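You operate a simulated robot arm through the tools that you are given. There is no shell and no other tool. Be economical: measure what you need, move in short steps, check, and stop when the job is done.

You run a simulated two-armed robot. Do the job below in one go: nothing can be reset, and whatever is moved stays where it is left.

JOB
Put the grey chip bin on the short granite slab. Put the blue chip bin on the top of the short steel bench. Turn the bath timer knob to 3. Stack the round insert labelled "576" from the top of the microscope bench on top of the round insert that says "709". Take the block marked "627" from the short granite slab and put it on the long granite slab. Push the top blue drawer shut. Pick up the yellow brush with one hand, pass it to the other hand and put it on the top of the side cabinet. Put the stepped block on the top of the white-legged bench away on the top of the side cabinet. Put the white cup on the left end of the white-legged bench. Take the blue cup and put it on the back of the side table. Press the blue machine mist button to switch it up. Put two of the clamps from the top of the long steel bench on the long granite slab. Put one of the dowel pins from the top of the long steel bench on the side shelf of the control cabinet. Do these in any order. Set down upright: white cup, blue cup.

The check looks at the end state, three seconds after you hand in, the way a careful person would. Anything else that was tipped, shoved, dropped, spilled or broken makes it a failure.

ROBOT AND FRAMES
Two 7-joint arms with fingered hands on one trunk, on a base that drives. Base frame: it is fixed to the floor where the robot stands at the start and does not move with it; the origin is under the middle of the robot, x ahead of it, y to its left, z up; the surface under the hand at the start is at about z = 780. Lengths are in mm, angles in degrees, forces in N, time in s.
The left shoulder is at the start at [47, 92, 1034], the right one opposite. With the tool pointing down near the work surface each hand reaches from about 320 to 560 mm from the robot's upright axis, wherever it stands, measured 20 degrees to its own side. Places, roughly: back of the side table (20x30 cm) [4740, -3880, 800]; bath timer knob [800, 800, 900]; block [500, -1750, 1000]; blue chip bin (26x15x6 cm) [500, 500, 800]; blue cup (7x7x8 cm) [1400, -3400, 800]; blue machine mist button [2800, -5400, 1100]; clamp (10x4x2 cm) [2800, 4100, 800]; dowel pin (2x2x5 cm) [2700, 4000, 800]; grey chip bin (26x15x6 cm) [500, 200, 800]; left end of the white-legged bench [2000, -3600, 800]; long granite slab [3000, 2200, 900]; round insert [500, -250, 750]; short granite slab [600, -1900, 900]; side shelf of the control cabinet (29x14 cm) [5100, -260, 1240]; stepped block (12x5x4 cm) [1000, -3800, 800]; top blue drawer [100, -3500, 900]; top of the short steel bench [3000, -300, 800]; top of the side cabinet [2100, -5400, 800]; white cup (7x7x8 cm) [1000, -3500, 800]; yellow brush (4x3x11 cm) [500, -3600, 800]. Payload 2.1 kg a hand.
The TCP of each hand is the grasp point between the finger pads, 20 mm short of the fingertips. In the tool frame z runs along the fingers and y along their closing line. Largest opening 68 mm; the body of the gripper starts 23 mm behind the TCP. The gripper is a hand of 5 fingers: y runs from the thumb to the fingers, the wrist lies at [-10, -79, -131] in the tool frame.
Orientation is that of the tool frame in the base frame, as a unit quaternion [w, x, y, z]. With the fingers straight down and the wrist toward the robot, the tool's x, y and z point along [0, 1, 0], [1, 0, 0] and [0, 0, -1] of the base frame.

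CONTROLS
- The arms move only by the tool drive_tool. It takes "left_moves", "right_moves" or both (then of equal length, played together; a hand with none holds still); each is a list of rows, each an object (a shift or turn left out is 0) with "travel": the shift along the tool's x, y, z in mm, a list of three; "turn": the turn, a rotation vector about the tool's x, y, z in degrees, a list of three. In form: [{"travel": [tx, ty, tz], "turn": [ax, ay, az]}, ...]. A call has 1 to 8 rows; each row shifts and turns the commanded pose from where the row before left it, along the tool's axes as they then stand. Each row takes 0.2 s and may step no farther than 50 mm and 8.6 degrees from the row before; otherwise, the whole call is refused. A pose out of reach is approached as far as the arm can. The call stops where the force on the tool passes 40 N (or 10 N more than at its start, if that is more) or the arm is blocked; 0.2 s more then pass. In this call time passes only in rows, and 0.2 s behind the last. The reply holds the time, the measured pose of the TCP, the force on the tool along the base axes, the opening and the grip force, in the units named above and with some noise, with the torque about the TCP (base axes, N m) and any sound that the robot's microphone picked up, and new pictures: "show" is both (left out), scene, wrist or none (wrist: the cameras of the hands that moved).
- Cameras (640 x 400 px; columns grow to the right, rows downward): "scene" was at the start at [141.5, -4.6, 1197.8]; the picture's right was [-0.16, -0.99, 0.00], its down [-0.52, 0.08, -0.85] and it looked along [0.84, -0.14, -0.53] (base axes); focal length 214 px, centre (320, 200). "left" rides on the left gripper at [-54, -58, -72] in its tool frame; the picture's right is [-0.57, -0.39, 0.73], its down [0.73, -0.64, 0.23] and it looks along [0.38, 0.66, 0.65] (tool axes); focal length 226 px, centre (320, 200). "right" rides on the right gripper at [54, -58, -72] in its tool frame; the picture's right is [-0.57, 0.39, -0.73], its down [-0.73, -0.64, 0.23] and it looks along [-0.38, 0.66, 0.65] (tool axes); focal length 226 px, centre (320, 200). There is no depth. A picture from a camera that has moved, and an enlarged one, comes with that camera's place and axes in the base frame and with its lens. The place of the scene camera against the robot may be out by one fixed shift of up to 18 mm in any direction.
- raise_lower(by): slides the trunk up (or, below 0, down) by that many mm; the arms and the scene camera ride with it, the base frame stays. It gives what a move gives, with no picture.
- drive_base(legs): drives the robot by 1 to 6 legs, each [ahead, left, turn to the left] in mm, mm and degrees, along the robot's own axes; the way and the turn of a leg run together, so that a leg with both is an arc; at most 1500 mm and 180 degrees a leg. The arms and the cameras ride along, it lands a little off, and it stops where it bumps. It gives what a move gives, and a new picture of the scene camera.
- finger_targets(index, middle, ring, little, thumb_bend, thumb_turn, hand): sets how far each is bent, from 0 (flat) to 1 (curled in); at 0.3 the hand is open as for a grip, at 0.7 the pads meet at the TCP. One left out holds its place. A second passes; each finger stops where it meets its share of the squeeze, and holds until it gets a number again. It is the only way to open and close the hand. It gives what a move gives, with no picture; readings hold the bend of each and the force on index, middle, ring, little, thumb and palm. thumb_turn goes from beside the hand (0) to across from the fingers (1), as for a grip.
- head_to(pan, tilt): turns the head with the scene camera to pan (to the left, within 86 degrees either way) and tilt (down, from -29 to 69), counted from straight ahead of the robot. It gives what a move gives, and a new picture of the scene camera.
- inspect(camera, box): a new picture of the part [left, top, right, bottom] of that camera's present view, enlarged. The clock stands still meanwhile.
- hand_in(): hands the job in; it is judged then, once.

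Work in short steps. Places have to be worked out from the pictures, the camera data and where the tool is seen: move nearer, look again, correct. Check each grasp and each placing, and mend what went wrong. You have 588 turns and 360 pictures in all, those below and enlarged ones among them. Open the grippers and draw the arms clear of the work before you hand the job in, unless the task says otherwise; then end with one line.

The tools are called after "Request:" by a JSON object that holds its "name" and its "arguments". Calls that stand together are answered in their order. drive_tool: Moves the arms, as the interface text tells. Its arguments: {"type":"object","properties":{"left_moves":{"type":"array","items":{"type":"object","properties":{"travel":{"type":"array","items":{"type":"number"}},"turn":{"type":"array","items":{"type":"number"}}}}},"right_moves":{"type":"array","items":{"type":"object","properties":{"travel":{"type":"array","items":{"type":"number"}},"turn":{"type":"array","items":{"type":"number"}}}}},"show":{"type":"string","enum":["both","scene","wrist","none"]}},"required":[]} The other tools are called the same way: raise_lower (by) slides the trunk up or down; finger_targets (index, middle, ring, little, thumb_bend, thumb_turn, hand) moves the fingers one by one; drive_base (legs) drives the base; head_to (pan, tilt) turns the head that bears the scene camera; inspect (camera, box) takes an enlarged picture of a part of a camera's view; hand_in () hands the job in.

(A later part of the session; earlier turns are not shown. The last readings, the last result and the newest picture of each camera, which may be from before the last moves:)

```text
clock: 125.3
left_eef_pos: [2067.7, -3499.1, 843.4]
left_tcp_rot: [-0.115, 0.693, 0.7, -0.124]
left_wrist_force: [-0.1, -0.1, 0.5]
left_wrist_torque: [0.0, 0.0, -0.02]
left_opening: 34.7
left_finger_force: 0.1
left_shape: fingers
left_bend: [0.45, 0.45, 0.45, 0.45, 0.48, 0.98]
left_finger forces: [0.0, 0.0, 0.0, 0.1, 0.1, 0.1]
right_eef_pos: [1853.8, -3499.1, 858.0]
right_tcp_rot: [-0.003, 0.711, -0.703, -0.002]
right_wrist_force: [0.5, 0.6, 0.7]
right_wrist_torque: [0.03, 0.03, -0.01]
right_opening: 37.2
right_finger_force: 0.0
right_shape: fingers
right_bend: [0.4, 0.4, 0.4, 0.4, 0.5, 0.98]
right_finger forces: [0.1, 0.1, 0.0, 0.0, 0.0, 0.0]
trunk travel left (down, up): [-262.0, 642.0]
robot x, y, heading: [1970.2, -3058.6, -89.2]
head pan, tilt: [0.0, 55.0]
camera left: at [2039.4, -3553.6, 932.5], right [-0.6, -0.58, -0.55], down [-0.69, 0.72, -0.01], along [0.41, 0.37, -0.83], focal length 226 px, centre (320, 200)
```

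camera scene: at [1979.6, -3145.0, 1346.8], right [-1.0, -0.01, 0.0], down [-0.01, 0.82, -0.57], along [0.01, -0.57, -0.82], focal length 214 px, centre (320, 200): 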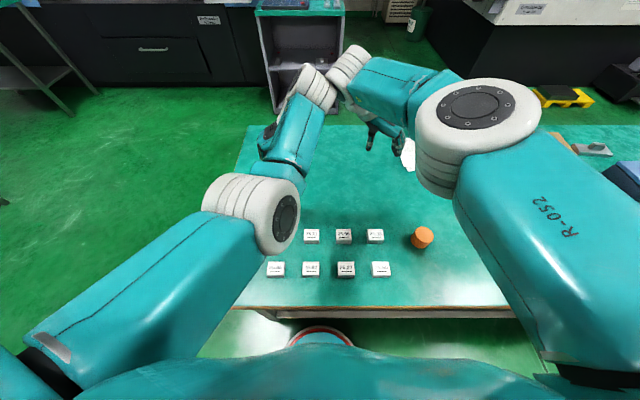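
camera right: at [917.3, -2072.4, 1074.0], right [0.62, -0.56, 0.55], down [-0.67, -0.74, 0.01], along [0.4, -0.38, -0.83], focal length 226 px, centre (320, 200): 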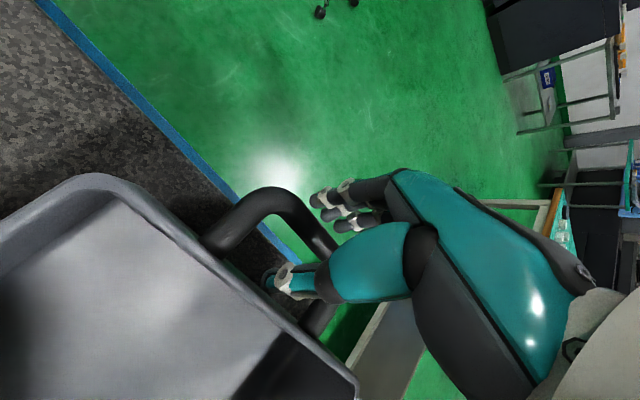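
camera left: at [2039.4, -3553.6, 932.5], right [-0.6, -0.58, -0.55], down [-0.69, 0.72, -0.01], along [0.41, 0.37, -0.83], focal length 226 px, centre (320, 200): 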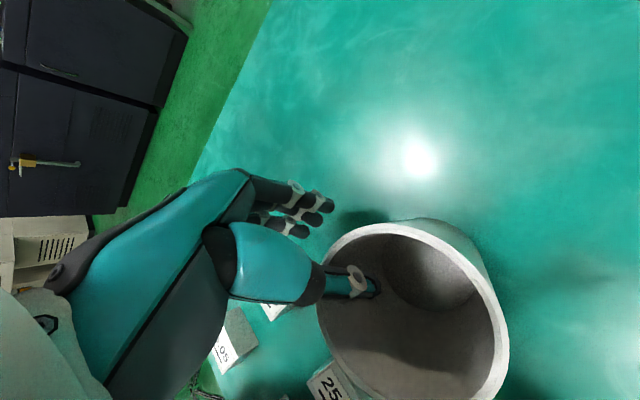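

Released. Raise and verify.

Request:
{"name": "raise_lower", "arguments": {"by": 110}}

Request:
{"name": "drive_tool", "arguments": {"left_moves": [{"travel": [0, -20, -20], "turn": [-6.5, 0, 0]}, {"travel": [0, -20, 0], "turn": [-6.5, 0, 0]}, {"travel": [0, -40, 0], "turn": [-6.5, 0, 0]}], "show": "both"}}

```text
clock: 126.7
left_eef_pos: [2070.4, -3499.4, 955.1]
left_tcp_rot: [-0.116, 0.693, 0.701, -0.124]
left_wrist_force: [0.0, 0.8, -0.6]
left_wrist_torque: [0.01, -0.01, 0.03]
left_opening: 34.8
left_finger_force: 0.1
left_shape: fingers
left_bend: [0.45, 0.45, 0.45, 0.45, 0.48, 0.98]
left_finger forces: [0.0, 0.1, 0.0, 0.0, 0.0, 0.1]
right_eef_pos: [1854.2, -3500.4, 968.2]
right_tcp_rot: [-0.004, 0.711, -0.704, -0.003]
right_wrist_force: [0.3, 1.0, -0.3]
right_wrist_torque: [0.01, 0.01, 0.0]
right_opening: 37.4
right_finger_force: 0.0
right_shape: fingers
right_bend: [0.4, 0.4, 0.4, 0.4, 0.5, 0.98]
right_finger forces: [0.0, 0.0, 0.0, 0.0, 0.0, 0.0]
trunk travel left (down, up): [-372.0, 532.0]
robot x, y, heading: [1977.0, -3055.4, -89.4]
head pan, tilt: [0.0, 55.0]
```

```text
clock: 127.7
left_eef_pos: [2050.5, -3493.6, 992.3]
left_tcp_rot: [0.004, 0.671, 0.741, -0.016]
left_wrist_force: [-1.3, 0.0, -0.2]
left_wrist_torque: [-0.01, 0.02, -0.02]
left_opening: 34.5
left_finger_force: 0.0
left_shape: fingers
left_bend: [0.45, 0.45, 0.45, 0.45, 0.48, 0.98]
left_finger forces: [0.1, 0.0, 0.0, 0.0, 0.0, 0.0]
left hand out of reach, approached as far as the arm can: row 3
right_eef_pos: [1840.5, -3497.9, 961.8]
right_tcp_rot: [0.004, -0.698, 0.716, 0.011]
right_wrist_force: [0.0, 0.0, 0.0]
right_wrist_torque: [-0.03, 0.02, 0.0]
right_opening: 37.2
right_finger_force: 0.1
right_shape: fingers
right_bend: [0.4, 0.4, 0.4, 0.4, 0.5, 0.98]
right_finger forces: [0.2, 0.0, 0.0, 0.1, 0.0, 0.0]
trunk travel left (down, up): [-372.0, 532.0]
robot x, y, heading: [1966.7, -3057.2, -89.3]
head pan, tilt: [0.0, 55.0]
stopped in row 3 (left hand): the arm was blocked; the commanded pose is now the measured one
camera scene: at [1979.7, -3154.1, 1262.3], right [-1.0, -0.01, 0.0], down [-0.01, 0.82, -0.57], along [0.01, -0.57, -0.82], focal length 214 px, centre (320, 200)
camera left: at [2000.5, -3551.3, 1067.5], right [-0.34, -0.62, -0.7], down [-0.71, 0.66, -0.24], along [0.61, 0.42, -0.67], focal length 226 px, centre (320, 200)
```

scene: 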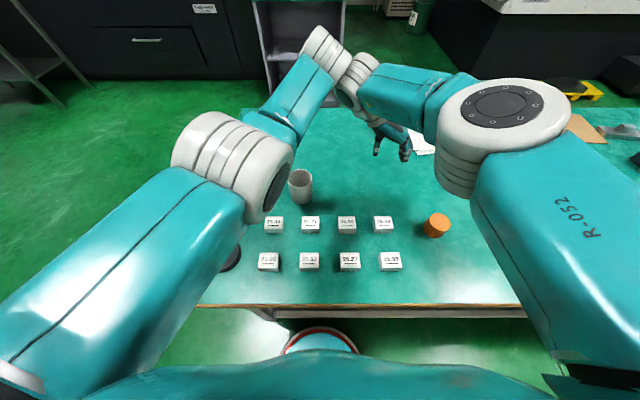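
left: 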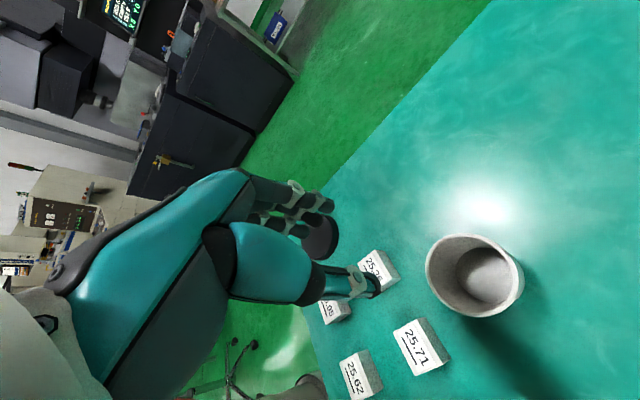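

White cup stands upright at the left end. Next I separate the hands and strafe right to the brush/drawer end of the bench.

Request:
{"name": "drive_tool", "arguments": {"left_moves": [{"travel": [0, 45, 0]}, {"travel": [0, 45, 0]}], "show": "none"}}

Request:
{"name": "drive_base", "arguments": {"legs": [[-50, 0, -0.6], [0, -1330, 0]]}}

Request:
{"name": "head_to", "arguments": {"pan": -30, "tilt": 40}}

```text
clock: 128.3
left_eef_pos: [2138.7, -3482.4, 988.9]
left_tcp_rot: [0.002, 0.672, 0.741, -0.015]
left_wrist_force: [0.0, 0.3, -0.1]
left_wrist_torque: [-0.03, 0.03, 0.01]
left_opening: 34.7
left_finger_force: 0.0
left_shape: fingers
left_bend: [0.45, 0.45, 0.45, 0.45, 0.48, 0.98]
left_finger forces: [0.0, 0.0, 0.1, 0.0, 0.0, 0.0]
right_eef_pos: [1842.4, -3498.5, 962.4]
right_tcp_rot: [0.003, -0.701, 0.713, 0.01]
right_wrist_force: [-0.3, 0.5, 0.1]
right_wrist_torque: [0.01, 0.01, -0.03]
right_opening: 37.2
right_finger_force: 0.0
right_shape: fingers
right_bend: [0.4, 0.4, 0.4, 0.4, 0.5, 0.98]
right_finger forces: [0.0, 0.1, 0.0, 0.0, 0.0, 0.0]
trunk travel left (down, up): [-372.0, 532.0]
robot x, y, heading: [1970.2, -3058.4, -89.3]
head pan, tilt: [0.0, 55.0]
```

```text
clock: 135.5
left_eef_pos: [795.7, -3426.2, 989.6]
left_tcp_rot: [0.003, 0.681, 0.732, -0.015]
left_wrist_force: [-0.4, 0.0, -0.1]
left_wrist_torque: [0.0, 0.0, 0.02]
left_opening: 35.0
left_finger_force: 0.1
left_shape: fingers
left_bend: [0.45, 0.45, 0.45, 0.45, 0.48, 0.98]
left_finger forces: [0.0, 0.1, 0.0, 0.0, 0.1, 0.0]
right_eef_pos: [499.8, -3434.5, 962.2]
right_tcp_rot: [0.004, -0.691, 0.722, 0.01]
right_wrist_force: [-0.6, -0.2, -0.1]
right_wrist_torque: [0.02, -0.03, -0.02]
right_opening: 37.3
right_finger_force: 0.0
right_shape: fingers
right_bend: [0.4, 0.4, 0.4, 0.4, 0.5, 0.98]
right_finger forces: [0.0, 0.0, 0.0, 0.0, 0.1, 0.1]
trunk travel left (down, up): [-372.0, 532.0]
robot x, y, heading: [642.1, -2995.6, -90.8]
head pan, tilt: [0.0, 55.0]
camera scene: at [645.9, -3093.2, 1262.3], right [-1.0, 0.02, 0.0], down [0.01, 0.82, -0.57], along [-0.01, -0.57, -0.82], focal length 214 px, centre (320, 200)
```

scene: 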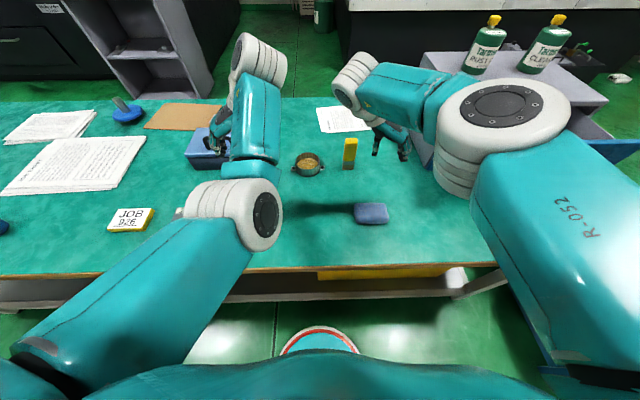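

```text
clock: 136.5
left_eef_pos: [796.4, -3425.6, 989.6]
left_tcp_rot: [0.003, 0.681, 0.732, -0.015]
left_wrist_force: [0.8, 0.8, -0.8]
left_wrist_torque: [0.0, 0.0, 0.01]
left_opening: 34.9
left_finger_force: 0.1
left_shape: fingers
left_bend: [0.45, 0.45, 0.45, 0.45, 0.48, 0.98]
left_finger forces: [0.0, 0.0, 0.0, 0.0, 0.0, 0.0]
right_eef_pos: [499.6, -3434.2, 962.9]
right_tcp_rot: [0.004, -0.691, 0.722, 0.011]
right_wrist_force: [-0.6, 0.5, -0.1]
right_wrist_torque: [0.02, 0.01, -0.01]
right_opening: 36.8
right_finger_force: 0.1
right_shape: fingers
right_bend: [0.4, 0.4, 0.4, 0.4, 0.5, 0.98]
right_finger forces: [0.0, 0.1, 0.0, 0.1, 0.1, 0.1]
trunk travel left (down, up): [-372.0, 532.0]
robot x, y, heading: [643.9, -3000.0, -90.6]
head pan, tilt: [-30.0, 40.0]
camera scene: at [603.4, -3094.0, 1282.9], right [-0.86, 0.51, 0.0], down [0.33, 0.55, -0.77], along [-0.39, -0.66, -0.64], focal length 214 px, centre (320, 200)
```

scene: 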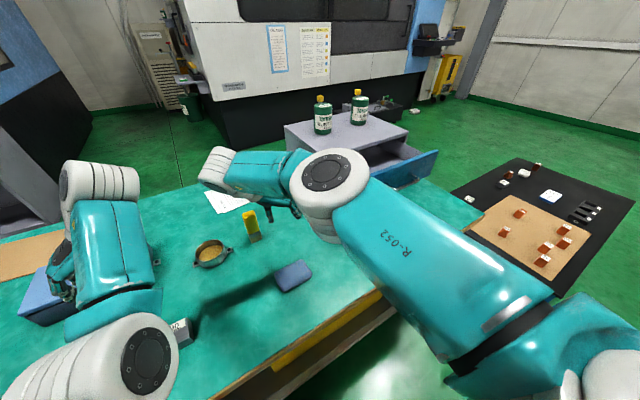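

The drawer unit is to the right; the brush stands upright ahead. I look with the right wrist camera.

Request:
{"name": "drive_tool", "arguments": {"right_moves": [{"travel": [0, 0, 0]}], "show": "wrist"}}

Request:
{"name": "inspect", "arguments": {"camera": "scene", "box": [180, 190, 330, 290]}}

```text
clock: 136.9
left_eef_pos: [795.1, -3426.6, 989.4]
left_tcp_rot: [0.003, 0.682, 0.731, -0.015]
left_wrist_force: [-0.4, 0.6, 0.7]
left_wrist_torque: [-0.02, 0.01, 0.02]
left_opening: 34.8
left_finger_force: 0.0
left_shape: fingers
left_bend: [0.45, 0.45, 0.45, 0.45, 0.48, 0.98]
left_finger forces: [0.1, 0.0, 0.1, 0.0, 0.0, 0.0]
right_eef_pos: [499.1, -3434.2, 963.3]
right_tcp_rot: [0.004, -0.691, 0.722, 0.011]
right_wrist_force: [-0.4, 0.6, 0.6]
right_wrist_torque: [0.02, 0.03, 0.0]
right_opening: 37.3
right_finger_force: 0.1
right_shape: fingers
right_bend: [0.4, 0.4, 0.4, 0.4, 0.5, 0.98]
right_finger forces: [0.0, 0.1, 0.1, 0.1, 0.0, 0.0]
trunk travel left (down, up): [-372.0, 532.0]
robot x, y, heading: [644.8, -2996.8, -90.8]
head pan, tilt: [-30.0, 40.0]
camera right: at [556.3, -3492.5, 1032.6], right [-0.36, 0.57, 0.74], down [0.67, 0.71, -0.22], along [-0.65, 0.42, -0.63], focal length 226 px, centre (320, 200)
```

right: 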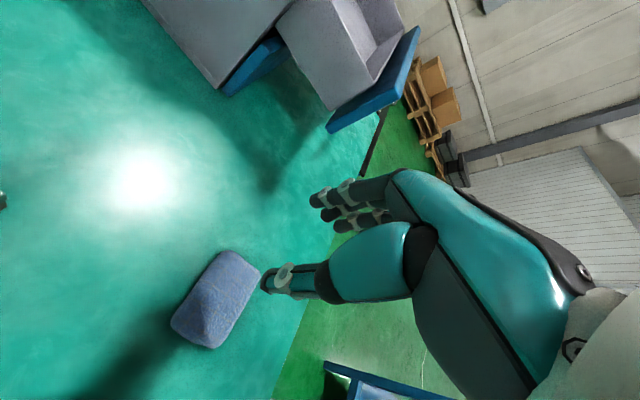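

```text
4.00 times, centred on (255, 240) of scene
camera zoom: at [603.4, -3094.0, 1282.9], right [-0.86, 0.51, 0.0], down [0.33, 0.55, -0.77], along [-0.39, -0.66, -0.64], focal length 858 px, centre (580, 40)
```

zoom: 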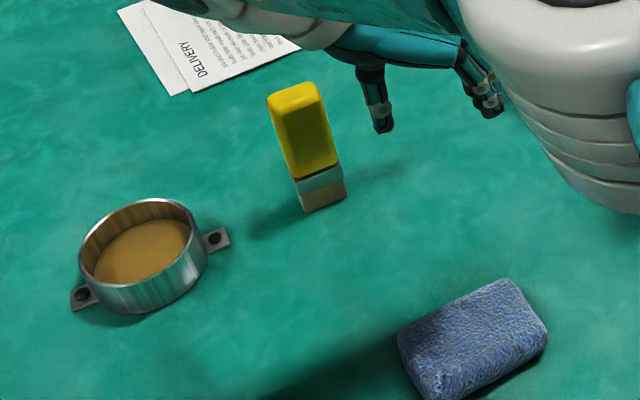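

Brush stands at about (559,-3529). I do the drawer first: strafe right and look at it frontally.

Request:
{"name": "drive_base", "arguments": {"legs": [[0, -310, 0.7]]}}

Request:
{"name": "head_to", "arguments": {"pan": -12, "tilt": 45}}

```text
clock: 138.4
left_eef_pos: [633.8, -3423.5, 988.5]
left_tcp_rot: [0.002, 0.678, 0.735, -0.015]
left_wrist_force: [0.0, -1.1, -0.1]
left_wrist_torque: [0.04, 0.02, -0.01]
left_opening: 34.8
left_finger_force: 0.0
left_shape: fingers
left_bend: [0.45, 0.45, 0.45, 0.45, 0.48, 0.98]
left_finger forces: [0.1, 0.0, 0.0, 0.0, 0.1, 0.0]
right_eef_pos: [344.4, -3432.6, 964.3]
right_tcp_rot: [0.01, -0.701, 0.713, 0.005]
right_wrist_force: [20.3, 1.5, 1.1]
right_wrist_torque: [-0.03, 0.09, -0.14]
right_opening: 30.7
right_finger_force: 9.9
right_shape: fingers
right_bend: [0.49, 0.7, 0.4, 0.4, 0.5, 0.98]
right_finger forces: [4.9, 14.8, 0.1, 0.0, 0.1, 0.0]
trunk travel left (down, up): [-372.0, 532.0]
robot x, y, heading: [473.4, -2995.3, -90.2]
head pan, tilt: [-30.0, 40.0]
stopped in leg 1: the force on the tool passed its limit at 58 N (the readings are from after the stop); the commanded pose is now the measured one
camera scene: at [438.7, -3092.3, 1283.0], right [-0.86, 0.51, 0.0], down [0.32, 0.55, -0.77], along [-0.39, -0.66, -0.64], focal length 214 px, centre (320, 200)
```

scene: 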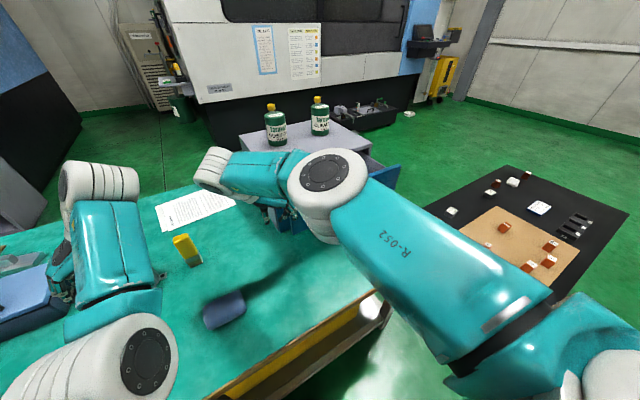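

```text
clock: 139.2
left_eef_pos: [633.8, -3424.3, 989.3]
left_tcp_rot: [0.001, 0.678, 0.735, -0.017]
left_wrist_force: [0.2, -0.1, -0.1]
left_wrist_torque: [0.02, -0.01, -0.03]
left_opening: 34.7
left_finger_force: 0.1
left_shape: fingers
left_bend: [0.45, 0.45, 0.45, 0.45, 0.48, 0.98]
left_finger forces: [0.0, 0.1, 0.1, 0.1, 0.0, 0.0]
right_eef_pos: [343.6, -3433.4, 963.5]
right_tcp_rot: [0.008, -0.7, 0.714, 0.006]
right_wrist_force: [25.3, 0.3, 0.3]
right_wrist_torque: [0.03, 0.18, -0.1]
right_opening: 29.3
right_finger_force: 13.1
right_shape: fingers
right_bend: [0.52, 0.7, 0.4, 0.4, 0.5, 0.98]
right_finger forces: [9.4, 16.7, 0.0, 0.0, 0.0, 0.0]
trunk travel left (down, up): [-372.0, 532.0]
robot x, y, heading: [473.2, -2994.8, -90.6]
head pan, tilt: [-12.0, 45.0]
camera scene: at [464.9, -3098.5, 1275.8], right [-0.98, 0.22, 0.0], down [0.15, 0.69, -0.71], along [-0.16, -0.69, -0.71], focal length 214 px, centre (320, 200)
```

scene: 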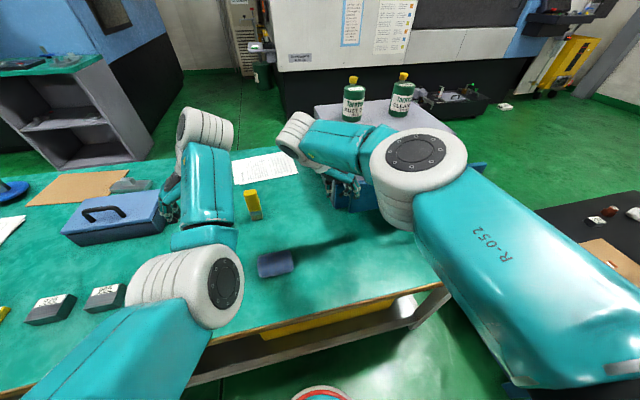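

The right fingers bumped the drawer's side (x≈325); I back off immediately and raise.

Request:
{"name": "drive_base", "arguments": {"legs": [[0, 70, 0]]}}

Request:
{"name": "raise_lower", "arguments": {"by": 150}}

Request:
{"name": "head_to", "arguments": {"pan": -25, "tilt": 45}}

```text
clock: 140.2
left_eef_pos: [699.3, -3424.5, 988.7]
left_tcp_rot: [0.003, 0.679, 0.734, -0.016]
left_wrist_force: [-0.4, 0.1, 0.9]
left_wrist_torque: [0.01, 0.01, 0.01]
left_opening: 34.7
left_finger_force: 0.0
left_shape: fingers
left_bend: [0.45, 0.45, 0.45, 0.45, 0.48, 0.98]
left_finger forces: [0.0, 0.0, 0.0, 0.1, 0.0, 0.0]
right_eef_pos: [410.6, -3433.2, 962.9]
right_tcp_rot: [0.008, -0.699, 0.715, 0.006]
right_wrist_force: [-0.6, 0.1, 0.0]
right_wrist_torque: [0.0, 0.0, -0.02]
right_opening: 37.1
right_finger_force: 0.1
right_shape: fingers
right_bend: [0.4, 0.4, 0.4, 0.4, 0.5, 0.98]
right_finger forces: [0.1, 0.0, 0.0, 0.0, 0.1, 0.0]
trunk travel left (down, up): [-372.0, 532.0]
robot x, y, heading: [546.9, -2994.3, -90.5]
head pan, tilt: [-12.0, 45.0]
camera scene: at [531.3, -3099.2, 1275.7], right [-0.98, 0.22, 0.0], down [0.15, 0.69, -0.71], along [-0.15, -0.69, -0.71], focal length 214 px, centre (320, 200)
```

scene: 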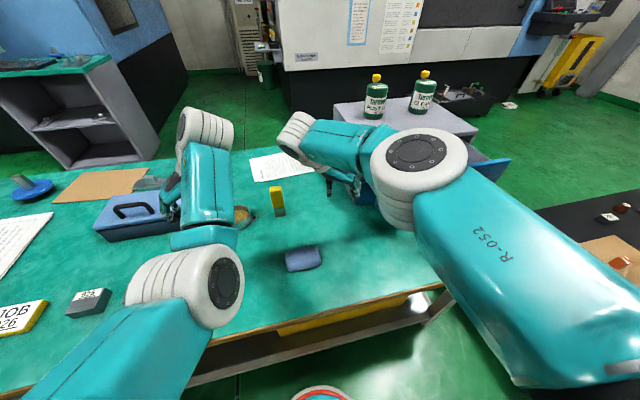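

```text
clock: 141.9
left_eef_pos: [700.4, -3423.6, 1138.4]
left_tcp_rot: [0.002, 0.679, 0.734, -0.016]
left_wrist_force: [0.5, 0.4, 0.5]
left_wrist_torque: [0.01, -0.01, 0.03]
left_opening: 34.9
left_finger_force: 0.0
left_shape: fingers
left_bend: [0.45, 0.45, 0.45, 0.45, 0.48, 0.98]
left_finger forces: [0.0, 0.0, 0.0, 0.0, 0.0, 0.0]
right_eef_pos: [410.0, -3434.9, 1112.6]
right_tcp_rot: [0.009, -0.699, 0.715, 0.006]
right_wrist_force: [0.4, 0.4, 0.4]
right_wrist_torque: [-0.03, 0.01, 0.02]
right_opening: 37.0
right_finger_force: 0.1
right_shape: fingers
right_bend: [0.4, 0.4, 0.4, 0.4, 0.5, 0.98]
right_finger forces: [0.1, 0.0, 0.1, 0.1, 0.0, 0.1]
trunk travel left (down, up): [-522.0, 382.0]
robot x, y, heading: [546.2, -2997.0, -90.4]
head pan, tilt: [-12.0, 45.0]
```

```text
clock: 142.7
left_eef_pos: [701.1, -3424.6, 1139.1]
left_tcp_rot: [0.002, 0.678, 0.734, -0.015]
left_wrist_force: [0.4, 0.4, 1.0]
left_wrist_torque: [-0.01, 0.02, 0.03]
left_opening: 34.7
left_finger_force: 0.1
left_shape: fingers
left_bend: [0.45, 0.45, 0.45, 0.45, 0.48, 0.98]
left_finger forces: [0.0, 0.0, 0.0, 0.0, 0.0, 0.0]
right_eef_pos: [409.7, -3434.9, 1111.7]
right_tcp_rot: [0.008, -0.699, 0.715, 0.005]
right_wrist_force: [1.4, -0.7, 0.1]
right_wrist_torque: [-0.03, 0.02, 0.02]
right_opening: 37.1
right_finger_force: 0.1
right_shape: fingers
right_bend: [0.4, 0.4, 0.4, 0.4, 0.5, 0.98]
right_finger forces: [0.0, 0.0, 0.1, 0.0, 0.0, 0.0]
trunk travel left (down, up): [-522.0, 382.0]
robot x, y, heading: [544.8, -2996.9, -90.4]
head pan, tilt: [-25.0, 45.0]
camera scene: at [513.9, -3079.0, 1426.4], right [-0.9, 0.43, 0.0], down [0.3, 0.64, -0.71], along [-0.3, -0.64, -0.71], focal length 214 px, centre (320, 200)
```

scene: 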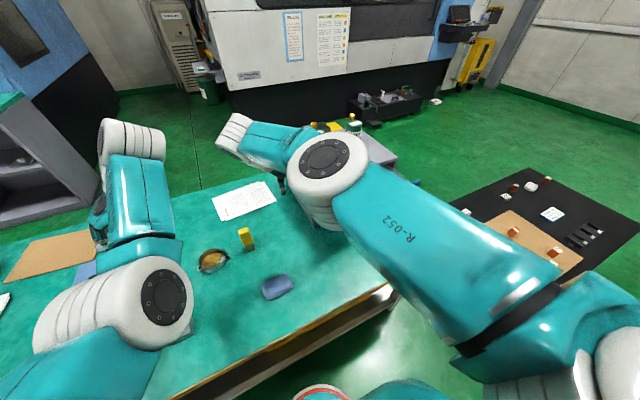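

I strafe right with the hands high and view the drawer from above with the wrist camera.

Request:
{"name": "drive_base", "arguments": {"legs": [[0, -230, 0.4]]}}

Request:
{"name": "drive_tool", "arguments": {"right_moves": [{"travel": [0, 0, 0]}], "show": "wrist"}}

```text
clock: 144.4
left_eef_pos: [475.5, -3421.1, 1140.5]
left_tcp_rot: [0.003, 0.677, 0.736, -0.015]
left_wrist_force: [-0.7, 1.1, 0.4]
left_wrist_torque: [-0.02, 0.02, 0.0]
left_opening: 34.6
left_finger_force: 0.0
left_shape: fingers
left_bend: [0.45, 0.45, 0.45, 0.45, 0.48, 0.98]
left_finger forces: [0.0, 0.0, 0.0, 0.0, 0.1, 0.0]
right_eef_pos: [183.9, -3433.5, 1112.4]
right_tcp_rot: [0.008, -0.7, 0.714, 0.005]
right_wrist_force: [0.0, -0.3, -0.4]
right_wrist_torque: [0.01, 0.01, -0.01]
right_opening: 37.3
right_finger_force: 0.1
right_shape: fingers
right_bend: [0.4, 0.4, 0.4, 0.4, 0.5, 0.98]
right_finger forces: [0.1, 0.1, 0.1, 0.0, 0.0, 0.1]
trunk travel left (down, up): [-522.0, 382.0]
robot x, y, heading: [314.3, -2993.5, -90.4]
head pan, tilt: [-25.0, 45.0]
camera scene: at [286.7, -3077.4, 1426.4], right [-0.9, 0.43, 0.0], down [0.3, 0.64, -0.71], along [-0.3, -0.64, -0.71], focal length 214 px, centre (320, 200)
```

scene: 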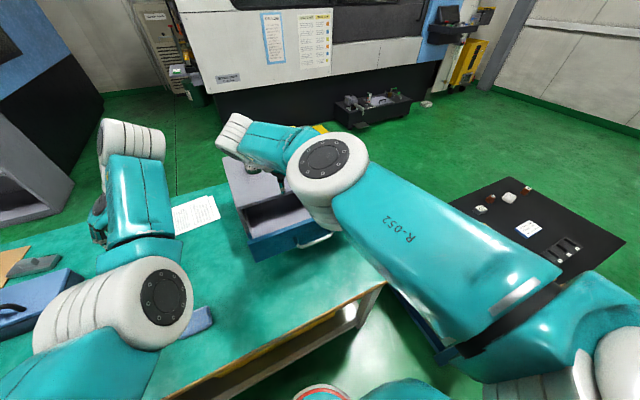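

```text
clock: 144.8
left_eef_pos: [475.8, -3423.2, 1139.1]
left_tcp_rot: [0.003, 0.678, 0.735, -0.015]
left_wrist_force: [-0.5, 0.2, 0.3]
left_wrist_torque: [-0.01, 0.03, -0.01]
left_opening: 34.7
left_finger_force: 0.0
left_shape: fingers
left_bend: [0.45, 0.45, 0.45, 0.45, 0.48, 0.98]
left_finger forces: [0.0, 0.0, 0.0, 0.0, 0.0, 0.0]
right_eef_pos: [184.9, -3433.8, 1112.7]
right_tcp_rot: [0.009, -0.7, 0.714, 0.006]
right_wrist_force: [0.5, 0.3, -0.2]
right_wrist_torque: [-0.01, 0.01, 0.0]
right_opening: 37.3
right_finger_force: 0.1
right_shape: fingers
right_bend: [0.4, 0.4, 0.4, 0.4, 0.5, 0.98]
right_finger forces: [0.0, 0.0, 0.0, 0.0, 0.1, 0.0]
trunk travel left (down, up): [-522.0, 382.0]
robot x, y, heading: [319.4, -2994.4, -90.6]
head pan, tilt: [-25.0, 45.0]
camera right: at [242.2, -3489.6, 1183.5], right [-0.38, 0.56, 0.74], down [0.65, 0.73, -0.21], along [-0.65, 0.4, -0.64], focal length 226 px, centre (320, 200)
```

right: 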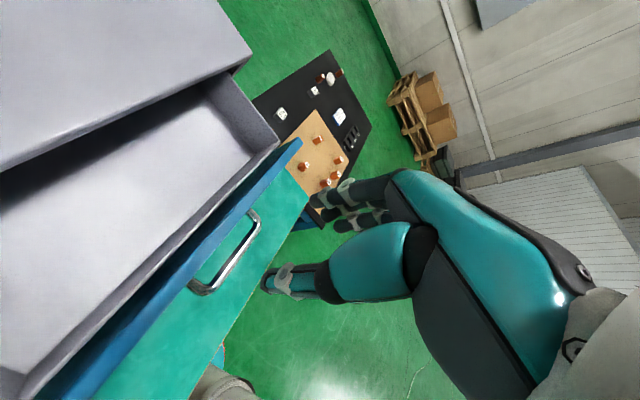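

The drawer (x −50…300, front panel y≈−3435, z top ≈945) has a pull handle facing the robot. I bring the closed right hand in front of the handle.

Request:
{"name": "finger_targets", "arguments": {"hand": "right", "index": 0.7, "middle": 0.7, "ring": 0.7, "little": 0.7, "thumb_bend": 0.65}}

Request:
{"name": "drive_tool", "arguments": {"right_moves": [{"travel": [-46, 17, 0]}, {"travel": [-46, 17, 0]}, {"travel": [0, 0, 45]}, {"travel": [0, 0, 45]}, {"travel": [0, 0, 45]}], "show": "both"}}

```text
clock: 145.8
left_eef_pos: [475.3, -3422.5, 1139.1]
left_tcp_rot: [0.002, 0.677, 0.736, -0.015]
left_wrist_force: [0.5, -1.1, 0.2]
left_wrist_torque: [0.0, -0.02, 0.0]
left_opening: 35.0
left_finger_force: 0.0
left_shape: fingers
left_bend: [0.45, 0.45, 0.45, 0.45, 0.48, 0.98]
left_finger forces: [0.1, 0.1, 0.0, 0.0, 0.0, 0.1]
right_eef_pos: [185.7, -3431.5, 1113.0]
right_tcp_rot: [0.008, -0.7, 0.714, 0.005]
right_wrist_force: [-0.2, 0.9, -0.4]
right_wrist_torque: [0.03, -0.03, 0.01]
right_opening: 0.2
right_finger_force: 0.0
right_shape: fingers
right_bend: [0.7, 0.7, 0.7, 0.7, 0.65, 0.98]
right_finger forces: [0.0, 0.1, 0.0, 0.1, 0.0, 0.0]
trunk travel left (down, up): [-522.0, 382.0]
robot x, y, heading: [317.8, -2995.8, -90.5]
head pan, tilt: [-25.0, 45.0]
```

```text
clock: 147.0
left_eef_pos: [475.2, -3421.4, 1138.5]
left_tcp_rot: [0.002, 0.677, 0.735, -0.016]
left_wrist_force: [0.4, 0.2, -0.1]
left_wrist_torque: [-0.01, -0.02, 0.0]
left_opening: 34.7
left_finger_force: 0.0
left_shape: fingers
left_bend: [0.45, 0.45, 0.45, 0.45, 0.48, 0.98]
left_finger forces: [0.0, 0.1, 0.0, 0.1, 0.1, 0.0]
right_eef_pos: [152.2, -3336.1, 978.2]
right_tcp_rot: [0.008, -0.7, 0.714, 0.006]
right_wrist_force: [-0.3, 0.2, -0.1]
right_wrist_torque: [0.02, 0.0, 0.03]
right_opening: 0.1
right_finger_force: 0.1
right_shape: fingers
right_bend: [0.7, 0.7, 0.7, 0.7, 0.65, 0.98]
right_finger forces: [0.0, 0.1, 0.1, 0.0, 0.0, 0.0]
trunk travel left (down, up): [-522.0, 382.0]
robot x, y, heading: [320.0, -2995.3, -90.2]
head pan, tilt: [-25.0, 45.0]
camera scene: at [287.3, -3077.3, 1426.4], right [-0.9, 0.43, 0.0], down [0.3, 0.64, -0.71], along [-0.3, -0.64, -0.71], focal length 214 px, centre (320, 200)
camera right: at [209.6, -3392.8, 1048.6], right [-0.38, 0.56, 0.74], down [0.66, 0.72, -0.21], along [-0.65, 0.4, -0.64], focal length 226 px, centre (320, 200)
```

scene: 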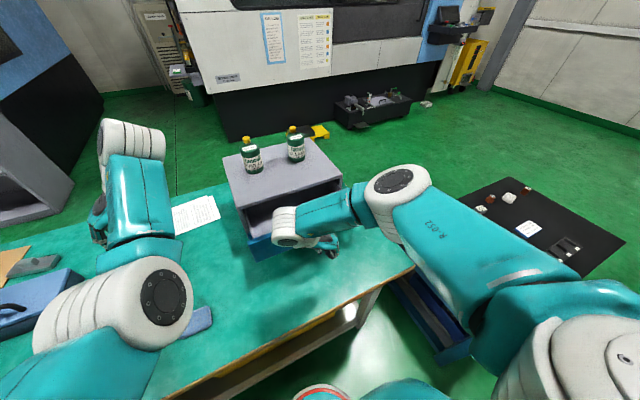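
right: 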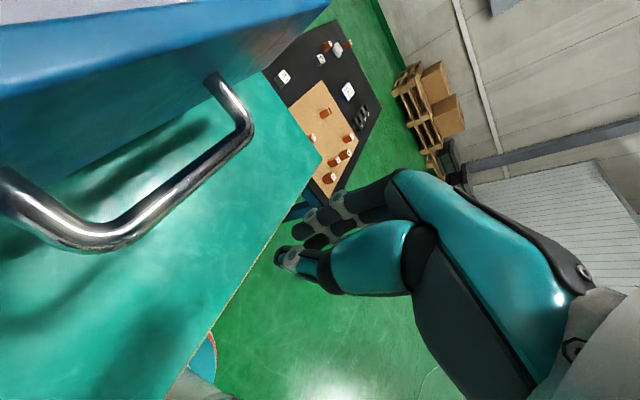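

Handle bar: x 98–197, y≈−3396, z≈912. I lower the hand to z≈917 and push forward with the arm.

Request:
{"name": "drive_tool", "arguments": {"right_moves": [{"travel": [0, 0, 30]}, {"travel": [0, 0, 31]}, {"travel": [10, 0, 0]}, {"travel": [10, 0, 0]}, {"travel": [10, 0, 0]}, {"travel": [10, 0, 0]}], "show": "wrist"}}

```text
clock: 148.4
left_eef_pos: [475.2, -3421.9, 1139.3]
left_tcp_rot: [0.003, 0.677, 0.736, -0.015]
left_wrist_force: [-0.2, 0.2, -0.1]
left_wrist_torque: [-0.02, 0.01, 0.01]
left_opening: 34.8
left_finger_force: 0.0
left_shape: fingers
left_bend: [0.45, 0.45, 0.45, 0.45, 0.48, 0.98]
left_finger forces: [0.0, 0.0, 0.0, 0.0, 0.0, 0.1]
right_eef_pos: [153.8, -3372.9, 919.3]
right_tcp_rot: [0.008, -0.701, 0.713, 0.005]
right_wrist_force: [-0.4, -0.6, 0.6]
right_wrist_torque: [0.03, -0.01, 0.02]
right_opening: 0.1
right_finger_force: 0.1
right_shape: fingers
right_bend: [0.7, 0.7, 0.7, 0.7, 0.65, 0.98]
right_finger forces: [0.1, 0.0, 0.0, 0.0, 0.0, 0.1]
trunk travel left (down, up): [-522.0, 382.0]
robot x, y, heading: [316.4, -2991.2, -90.2]
head pan, tilt: [-25.0, 45.0]
camera right: at [210.1, -3430.0, 989.6], right [-0.38, 0.56, 0.74], down [0.65, 0.73, -0.21], along [-0.65, 0.4, -0.64], focal length 226 px, centre (320, 200)
```

right: 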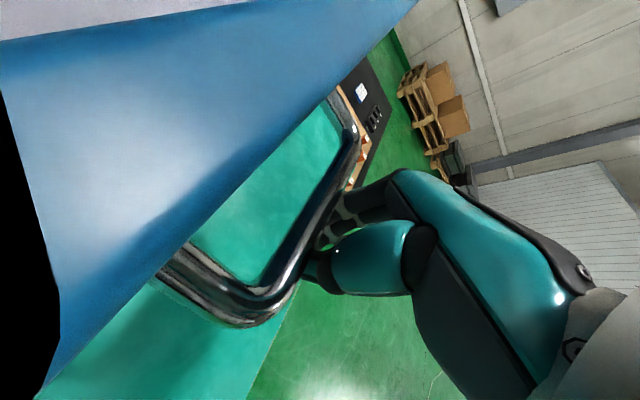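

The handle is right against the fingers. I keep pushing forward.

Request:
{"name": "drive_tool", "arguments": {"right_moves": [{"travel": [15, 0, 0]}, {"travel": [15, 0, 0]}, {"travel": [15, 0, 0]}, {"travel": [15, 0, 0]}], "show": "both"}}

```text
clock: 149.4
left_eef_pos: [474.9, -3421.8, 1139.2]
left_tcp_rot: [0.003, 0.678, 0.735, -0.016]
left_wrist_force: [-0.4, 0.5, 0.6]
left_wrist_torque: [-0.01, 0.06, 0.0]
left_opening: 34.9
left_finger_force: 0.0
left_shape: fingers
left_bend: [0.45, 0.45, 0.45, 0.45, 0.48, 0.98]
left_finger forces: [0.0, 0.0, 0.1, 0.1, 0.0, 0.1]
right_eef_pos: [144.8, -3384.3, 934.1]
right_tcp_rot: [0.008, -0.7, 0.714, 0.005]
right_wrist_force: [0.1, 1.3, -0.7]
right_wrist_torque: [-0.01, 0.01, 0.02]
right_opening: 0.0
right_finger_force: 0.1
right_shape: fingers
right_bend: [0.7, 0.7, 0.7, 0.7, 0.65, 0.98]
right_finger forces: [0.6, 0.0, 0.0, 0.1, 0.4, 0.0]
right hand out of reach, approached as far as the arm can: row 1, 2, 3, 4
trunk travel left (down, up): [-522.0, 382.0]
robot x, y, heading: [315.4, -2995.9, -90.2]
head pan, tilt: [-25.0, 45.0]
camera scene: at [287.3, -3077.2, 1426.4], right [-0.9, 0.43, 0.0], down [0.3, 0.64, -0.71], along [-0.3, -0.64, -0.71], focal length 214 px, centre (320, 200)
camera right: at [202.4, -3440.7, 1004.6], right [-0.38, 0.56, 0.74], down [0.65, 0.73, -0.21], along [-0.65, 0.4, -0.64], focal length 226 px, centre (320, 200)
```

scene: 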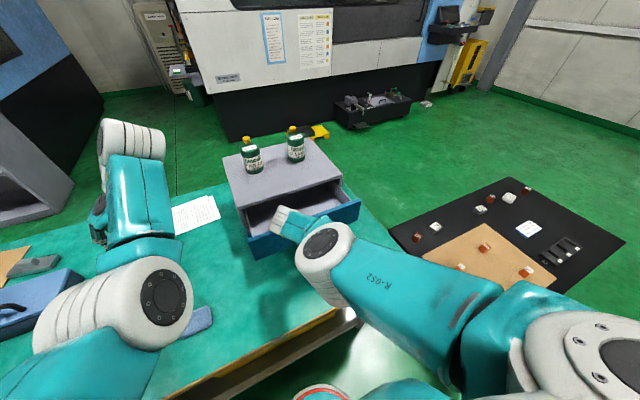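
right: 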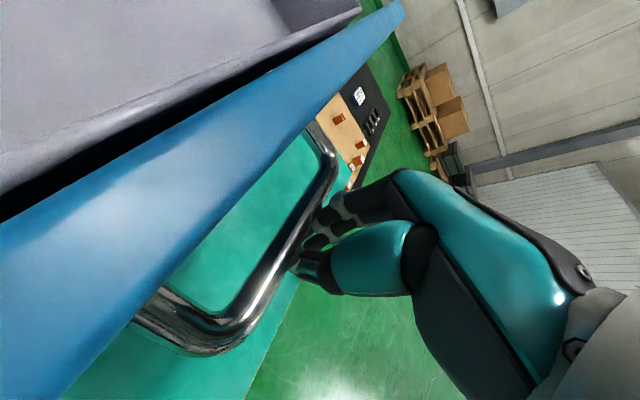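

The arm is at its reach limit because the trunk is high. I raise the right hand, lower the trunk by 150, and return to the handle.

Request:
{"name": "drive_tool", "arguments": {"right_moves": [{"travel": [-20, 0, -40]}, {"travel": [0, 0, -47]}, {"travel": [0, 0, -47]}], "show": "none"}}

Request:
{"name": "raise_lower", "arguments": {"by": -150}}

Request:
{"name": "drive_tool", "arguments": {"right_moves": [{"travel": [0, 0, 0]}], "show": "wrist"}}

```text
clock: 150.2
left_eef_pos: [474.4, -3421.8, 1139.8]
left_tcp_rot: [0.002, 0.678, 0.735, -0.015]
left_wrist_force: [0.3, -0.1, 0.0]
left_wrist_torque: [-0.01, -0.01, 0.0]
left_opening: 34.6
left_finger_force: 0.0
left_shape: fingers
left_bend: [0.45, 0.45, 0.45, 0.45, 0.48, 0.98]
left_finger forces: [0.1, 0.0, 0.0, 0.0, 0.0, 0.1]
right_eef_pos: [153.5, -3425.0, 1036.5]
right_tcp_rot: [0.008, -0.7, 0.714, 0.006]
right_wrist_force: [0.0, 0.5, -0.6]
right_wrist_torque: [-0.02, 0.0, 0.01]
right_opening: 0.0
right_finger_force: 0.0
right_shape: fingers
right_bend: [0.7, 0.7, 0.7, 0.7, 0.65, 0.98]
right_finger forces: [0.1, 0.0, 0.0, 0.1, 0.0, 0.0]
right hand out of reach, approached as far as the arm can: row 1, 2, 3
trunk travel left (down, up): [-522.0, 382.0]
robot x, y, heading: [316.8, -2996.6, -90.3]
head pan, tilt: [-25.0, 45.0]
```

```text
clock: 151.3
left_eef_pos: [476.1, -3421.3, 1051.2]
left_tcp_rot: [0.002, 0.677, 0.736, -0.015]
left_wrist_force: [-0.1, -0.4, -0.4]
left_wrist_torque: [0.0, 0.0, -0.01]
left_opening: 34.6
left_finger_force: 0.0
left_shape: fingers
left_bend: [0.45, 0.45, 0.45, 0.45, 0.48, 0.98]
left_finger forces: [0.0, 0.0, 0.1, 0.1, 0.0, 0.1]
right_eef_pos: [151.5, -3426.6, 943.8]
right_tcp_rot: [0.005, -0.699, 0.715, 0.013]
right_wrist_force: [1.6, 1.0, 23.4]
right_wrist_torque: [-0.27, -0.12, 0.23]
right_opening: 0.6
right_finger_force: 15.7
right_shape: fingers
right_bend: [0.7, 0.7, 0.75, 0.7, 0.64, 1.0]
right_finger forces: [0.4, 0.1, 16.4, 0.0, 14.2, 0.0]
trunk travel left (down, up): [-433.0, 470.0]
robot x, y, heading: [316.5, -2996.5, -90.4]
head pan, tilt: [-25.0, 45.0]
stopped: the force on the tool passed its limit at 68 N (the readings are from after the stop); the commanded pose is now the measured one
```

```text
clock: 151.7
left_eef_pos: [475.8, -3421.4, 1050.4]
left_tcp_rot: [0.002, 0.677, 0.736, -0.015]
left_wrist_force: [0.1, 0.5, 0.2]
left_wrist_torque: [-0.05, 0.0, 0.0]
left_opening: 34.9
left_finger_force: 0.0
left_shape: fingers
left_bend: [0.45, 0.45, 0.45, 0.45, 0.48, 0.98]
left_finger forces: [0.1, 0.0, 0.1, 0.0, 0.2, 0.0]
right_eef_pos: [152.0, -3426.3, 944.2]
right_tcp_rot: [0.005, -0.699, 0.715, 0.013]
right_wrist_force: [-2.2, -1.5, 26.1]
right_wrist_torque: [-0.3, -0.07, 0.25]
right_opening: 0.9
right_finger_force: 17.2
right_shape: fingers
right_bend: [0.7, 0.7, 0.75, 0.7, 0.64, 1.0]
right_finger forces: [0.3, 0.1, 19.6, 0.1, 14.2, 0.0]
trunk travel left (down, up): [-433.0, 470.0]
robot x, y, heading: [318.7, -2998.0, -90.5]
head pan, tilt: [-25.0, 45.0]
camera right: at [209.7, -3484.6, 1013.6], right [-0.37, 0.56, 0.75], down [0.65, 0.72, -0.22], along [-0.66, 0.41, -0.63], focal length 226 px, centre (320, 200)
```

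right: 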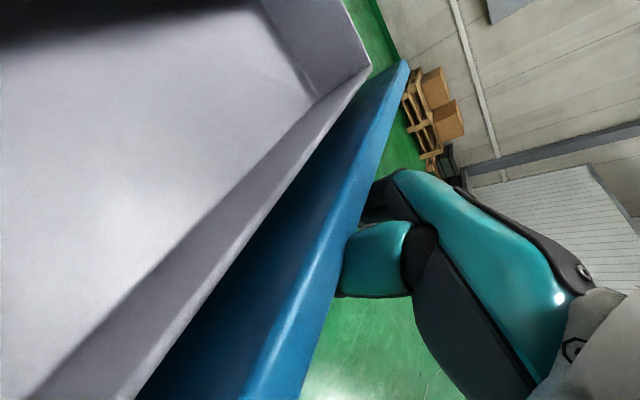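

The hand rode forward onto the panel top. I lift off, move back, then come down in front of the handle.

Request:
{"name": "drive_tool", "arguments": {"right_moves": [{"travel": [0, 0, -30]}, {"travel": [-40, 0, 0]}, {"travel": [-45, 0, 0]}, {"travel": [0, 0, 30]}, {"travel": [0, 0, 23]}], "show": "both"}}

```text
clock: 152.7
left_eef_pos: [474.4, -3421.6, 1049.4]
left_tcp_rot: [0.002, 0.677, 0.736, -0.015]
left_wrist_force: [0.7, -0.2, 1.0]
left_wrist_torque: [-0.02, -0.03, -0.02]
left_opening: 34.8
left_finger_force: 0.0
left_shape: fingers
left_bend: [0.45, 0.45, 0.45, 0.45, 0.48, 0.98]
left_finger forces: [0.1, 0.0, 0.0, 0.0, 0.1, 0.0]
right_eef_pos: [157.4, -3428.9, 942.4]
right_tcp_rot: [0.0, -0.699, 0.715, 0.012]
right_wrist_force: [-2.0, 0.8, 22.1]
right_wrist_torque: [-0.11, -0.09, 0.23]
right_opening: 0.3
right_finger_force: 13.7
right_shape: fingers
right_bend: [0.7, 0.7, 0.77, 0.7, 0.64, 0.99]
right_finger forces: [0.0, 0.0, 15.8, 0.3, 10.5, 0.1]
right hand out of reach, approached as far as the arm can: row 1, 2, 3, 4, 5
trunk travel left (down, up): [-433.0, 470.0]
robot x, y, heading: [316.7, -2996.6, -90.2]
head pan, tilt: [-25.0, 45.0]
stopped in row 5 (right hand): the force on the tool passed its limit at 47 N (the readings are from after the stop); the commanded pose is now the measured one
camera scene: at [287.4, -3083.7, 1337.6], right [-0.9, 0.43, 0.0], down [0.3, 0.64, -0.71], along [-0.3, -0.64, -0.71], focal length 214 px, centre (320, 200)
camera right: at [215.7, -3485.7, 1012.2], right [-0.36, 0.56, 0.74], down [0.65, 0.72, -0.23], along [-0.67, 0.4, -0.63], focal length 226 px, centre (320, 200)
```

scene: 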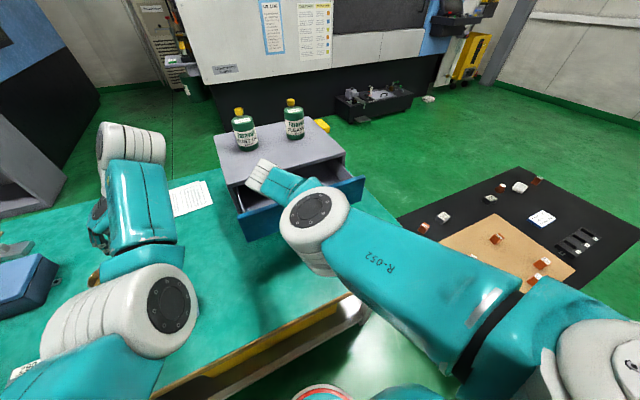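
right: 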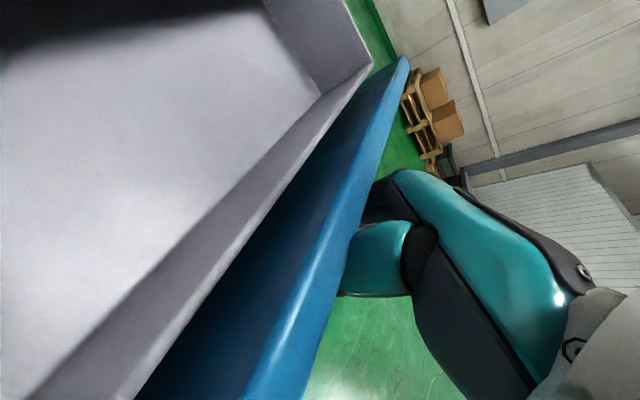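

The arm appears stuck at a joint limit here. I lift with the trunk instead, then move the hand back.

Request:
{"name": "raise_lower", "arguments": {"by": 70}}

Request:
{"name": "drive_tool", "arguments": {"right_moves": [{"travel": [-30, 0, 0]}, {"travel": [-30, 0, 0]}], "show": "none"}}

```text
clock: 153.8
left_eef_pos: [475.5, -3422.1, 1118.5]
left_tcp_rot: [0.002, 0.677, 0.736, -0.015]
left_wrist_force: [-0.7, -0.8, 0.0]
left_wrist_torque: [-0.02, -0.01, 0.01]
left_opening: 35.1
left_finger_force: 0.1
left_shape: fingers
left_bend: [0.45, 0.45, 0.45, 0.45, 0.48, 0.98]
left_finger forces: [0.0, 0.1, 0.0, 0.0, 0.0, 0.1]
right_eef_pos: [157.3, -3428.6, 1016.5]
right_tcp_rot: [-0.003, -0.698, 0.716, 0.007]
right_wrist_force: [-0.5, -0.2, -0.1]
right_wrist_torque: [-0.02, -0.03, 0.01]
right_opening: 0.0
right_finger_force: 0.1
right_shape: fingers
right_bend: [0.7, 0.7, 0.7, 0.7, 0.65, 0.98]
right_finger forces: [0.1, 0.0, 0.0, 0.1, 0.0, 0.0]
trunk travel left (down, up): [-503.0, 400.0]
robot x, y, heading: [319.0, -2995.3, -90.4]
head pan, tilt: [-25.0, 45.0]
```

```text
clock: 154.4
left_eef_pos: [475.3, -3422.4, 1118.8]
left_tcp_rot: [0.003, 0.677, 0.736, -0.015]
left_wrist_force: [0.5, -1.4, -0.2]
left_wrist_torque: [0.02, -0.01, -0.02]
left_opening: 35.1
left_finger_force: 0.1
left_shape: fingers
left_bend: [0.45, 0.45, 0.45, 0.45, 0.48, 0.98]
left_finger forces: [0.1, 0.0, 0.1, 0.1, 0.1, 0.0]
right_eef_pos: [158.8, -3367.8, 1016.7]
right_tcp_rot: [-0.003, -0.698, 0.716, 0.007]
right_wrist_force: [0.6, 0.9, -0.2]
right_wrist_torque: [-0.01, 0.02, -0.02]
right_opening: 0.0
right_finger_force: 0.0
right_shape: fingers
right_bend: [0.7, 0.7, 0.7, 0.7, 0.65, 0.98]
right_finger forces: [0.0, 0.1, 0.0, 0.0, 0.0, 0.0]
trunk travel left (down, up): [-503.0, 400.0]
robot x, y, heading: [320.2, -2995.8, -90.4]
head pan, tilt: [-25.0, 45.0]
```

Now free. I raise the hand in the arm's frame, move back a bit, then lower the trunk 160.

Request:
{"name": "drive_tool", "arguments": {"right_moves": [{"travel": [-20, 0, -20]}, {"travel": [0, 0, -40]}], "show": "none"}}

Request:
{"name": "raise_lower", "arguments": {"by": -160}}

Request:
{"name": "drive_tool", "arguments": {"right_moves": [{"travel": [10, 0, 0]}, {"travel": [10, 0, 0]}, {"travel": [10, 0, 0]}], "show": "both"}}

```text
clock: 155.0
left_eef_pos: [475.1, -3421.6, 1118.8]
left_tcp_rot: [0.001, 0.678, 0.735, -0.014]
left_wrist_force: [-1.1, 1.2, 0.2]
left_wrist_torque: [0.02, 0.03, -0.02]
left_opening: 35.0
left_finger_force: 0.0
left_shape: fingers
left_bend: [0.45, 0.45, 0.45, 0.45, 0.48, 0.98]
left_finger forces: [0.0, 0.0, 0.0, 0.0, 0.1, 0.1]
right_eef_pos: [159.7, -3348.2, 1079.7]
right_tcp_rot: [-0.002, -0.698, 0.716, 0.007]
right_wrist_force: [-0.5, -0.3, -0.4]
right_wrist_torque: [-0.04, 0.01, 0.01]
right_opening: 0.0
right_finger_force: 0.0
right_shape: fingers
right_bend: [0.7, 0.7, 0.7, 0.7, 0.65, 0.98]
right_finger forces: [0.0, 0.0, 0.0, 0.1, 0.1, 0.0]
trunk travel left (down, up): [-503.0, 400.0]
robot x, y, heading: [318.4, -2991.9, -90.1]
head pan, tilt: [-25.0, 45.0]
```

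```text
clock: 156.8
left_eef_pos: [475.6, -3423.0, 960.0]
left_tcp_rot: [0.002, 0.677, 0.735, -0.014]
left_wrist_force: [0.3, 0.7, 0.2]
left_wrist_torque: [0.0, 0.01, 0.01]
left_opening: 35.1
left_finger_force: 0.0
left_shape: fingers
left_bend: [0.45, 0.45, 0.45, 0.45, 0.48, 0.98]
left_finger forces: [0.0, 0.0, 0.0, 0.1, 0.0, 0.1]
right_eef_pos: [161.0, -3347.7, 916.9]
right_tcp_rot: [-0.003, -0.699, 0.715, 0.007]
right_wrist_force: [-0.5, 0.2, -0.5]
right_wrist_torque: [-0.01, 0.01, 0.02]
right_opening: 0.1
right_finger_force: 0.1
right_shape: fingers
right_bend: [0.7, 0.7, 0.7, 0.7, 0.65, 0.98]
right_finger forces: [0.0, 0.0, 0.1, 0.0, 0.0, 0.0]
trunk travel left (down, up): [-343.0, 560.0]
robot x, y, heading: [318.3, -2991.4, -90.2]
head pan, tilt: [-25.0, 45.0]
```

```text
clock: 157.6
left_eef_pos: [474.8, -3424.2, 960.4]
left_tcp_rot: [0.002, 0.677, 0.735, -0.015]
left_wrist_force: [-0.4, -0.4, 0.1]
left_wrist_torque: [0.01, 0.02, 0.04]
left_opening: 34.8
left_finger_force: 0.0
left_shape: fingers
left_bend: [0.45, 0.45, 0.45, 0.45, 0.48, 0.98]
left_finger forces: [0.0, 0.0, 0.1, 0.1, 0.1, 0.0]
right_eef_pos: [159.4, -3379.2, 917.4]
right_tcp_rot: [-0.003, -0.698, 0.716, 0.008]
right_wrist_force: [-0.2, 0.1, -0.3]
right_wrist_torque: [-0.01, 0.03, -0.01]
right_opening: 0.1
right_finger_force: 0.1
right_shape: fingers
right_bend: [0.7, 0.7, 0.7, 0.7, 0.65, 0.98]
right_finger forces: [0.1, 0.0, 0.0, 0.0, 0.1, 0.1]
trunk travel left (down, up): [-343.0, 560.0]
robot x, y, heading: [313.6, -2994.1, -90.2]
head pan, tilt: [-25.0, 45.0]
camera scene: at [287.1, -3095.6, 1246.7], right [-0.9, 0.43, 0.0], down [0.3, 0.64, -0.71], along [-0.3, -0.64, -0.71], focal length 214 px, centre (320, 200)
camera right: at [217.5, -3436.1, 987.2], right [-0.36, 0.57, 0.74], down [0.65, 0.72, -0.23], along [-0.66, 0.4, -0.63], focal length 226 px, centre (320, 200)
```

scene: 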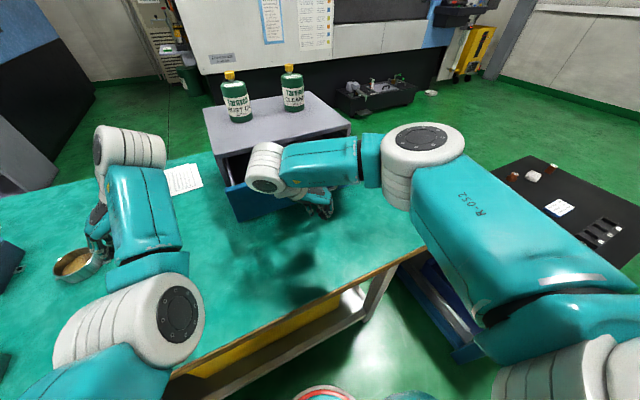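
right: 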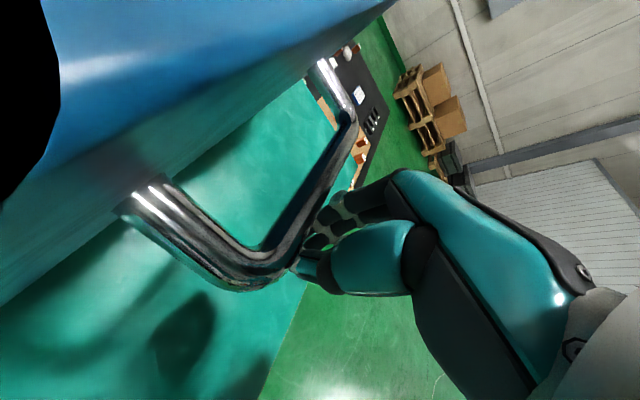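

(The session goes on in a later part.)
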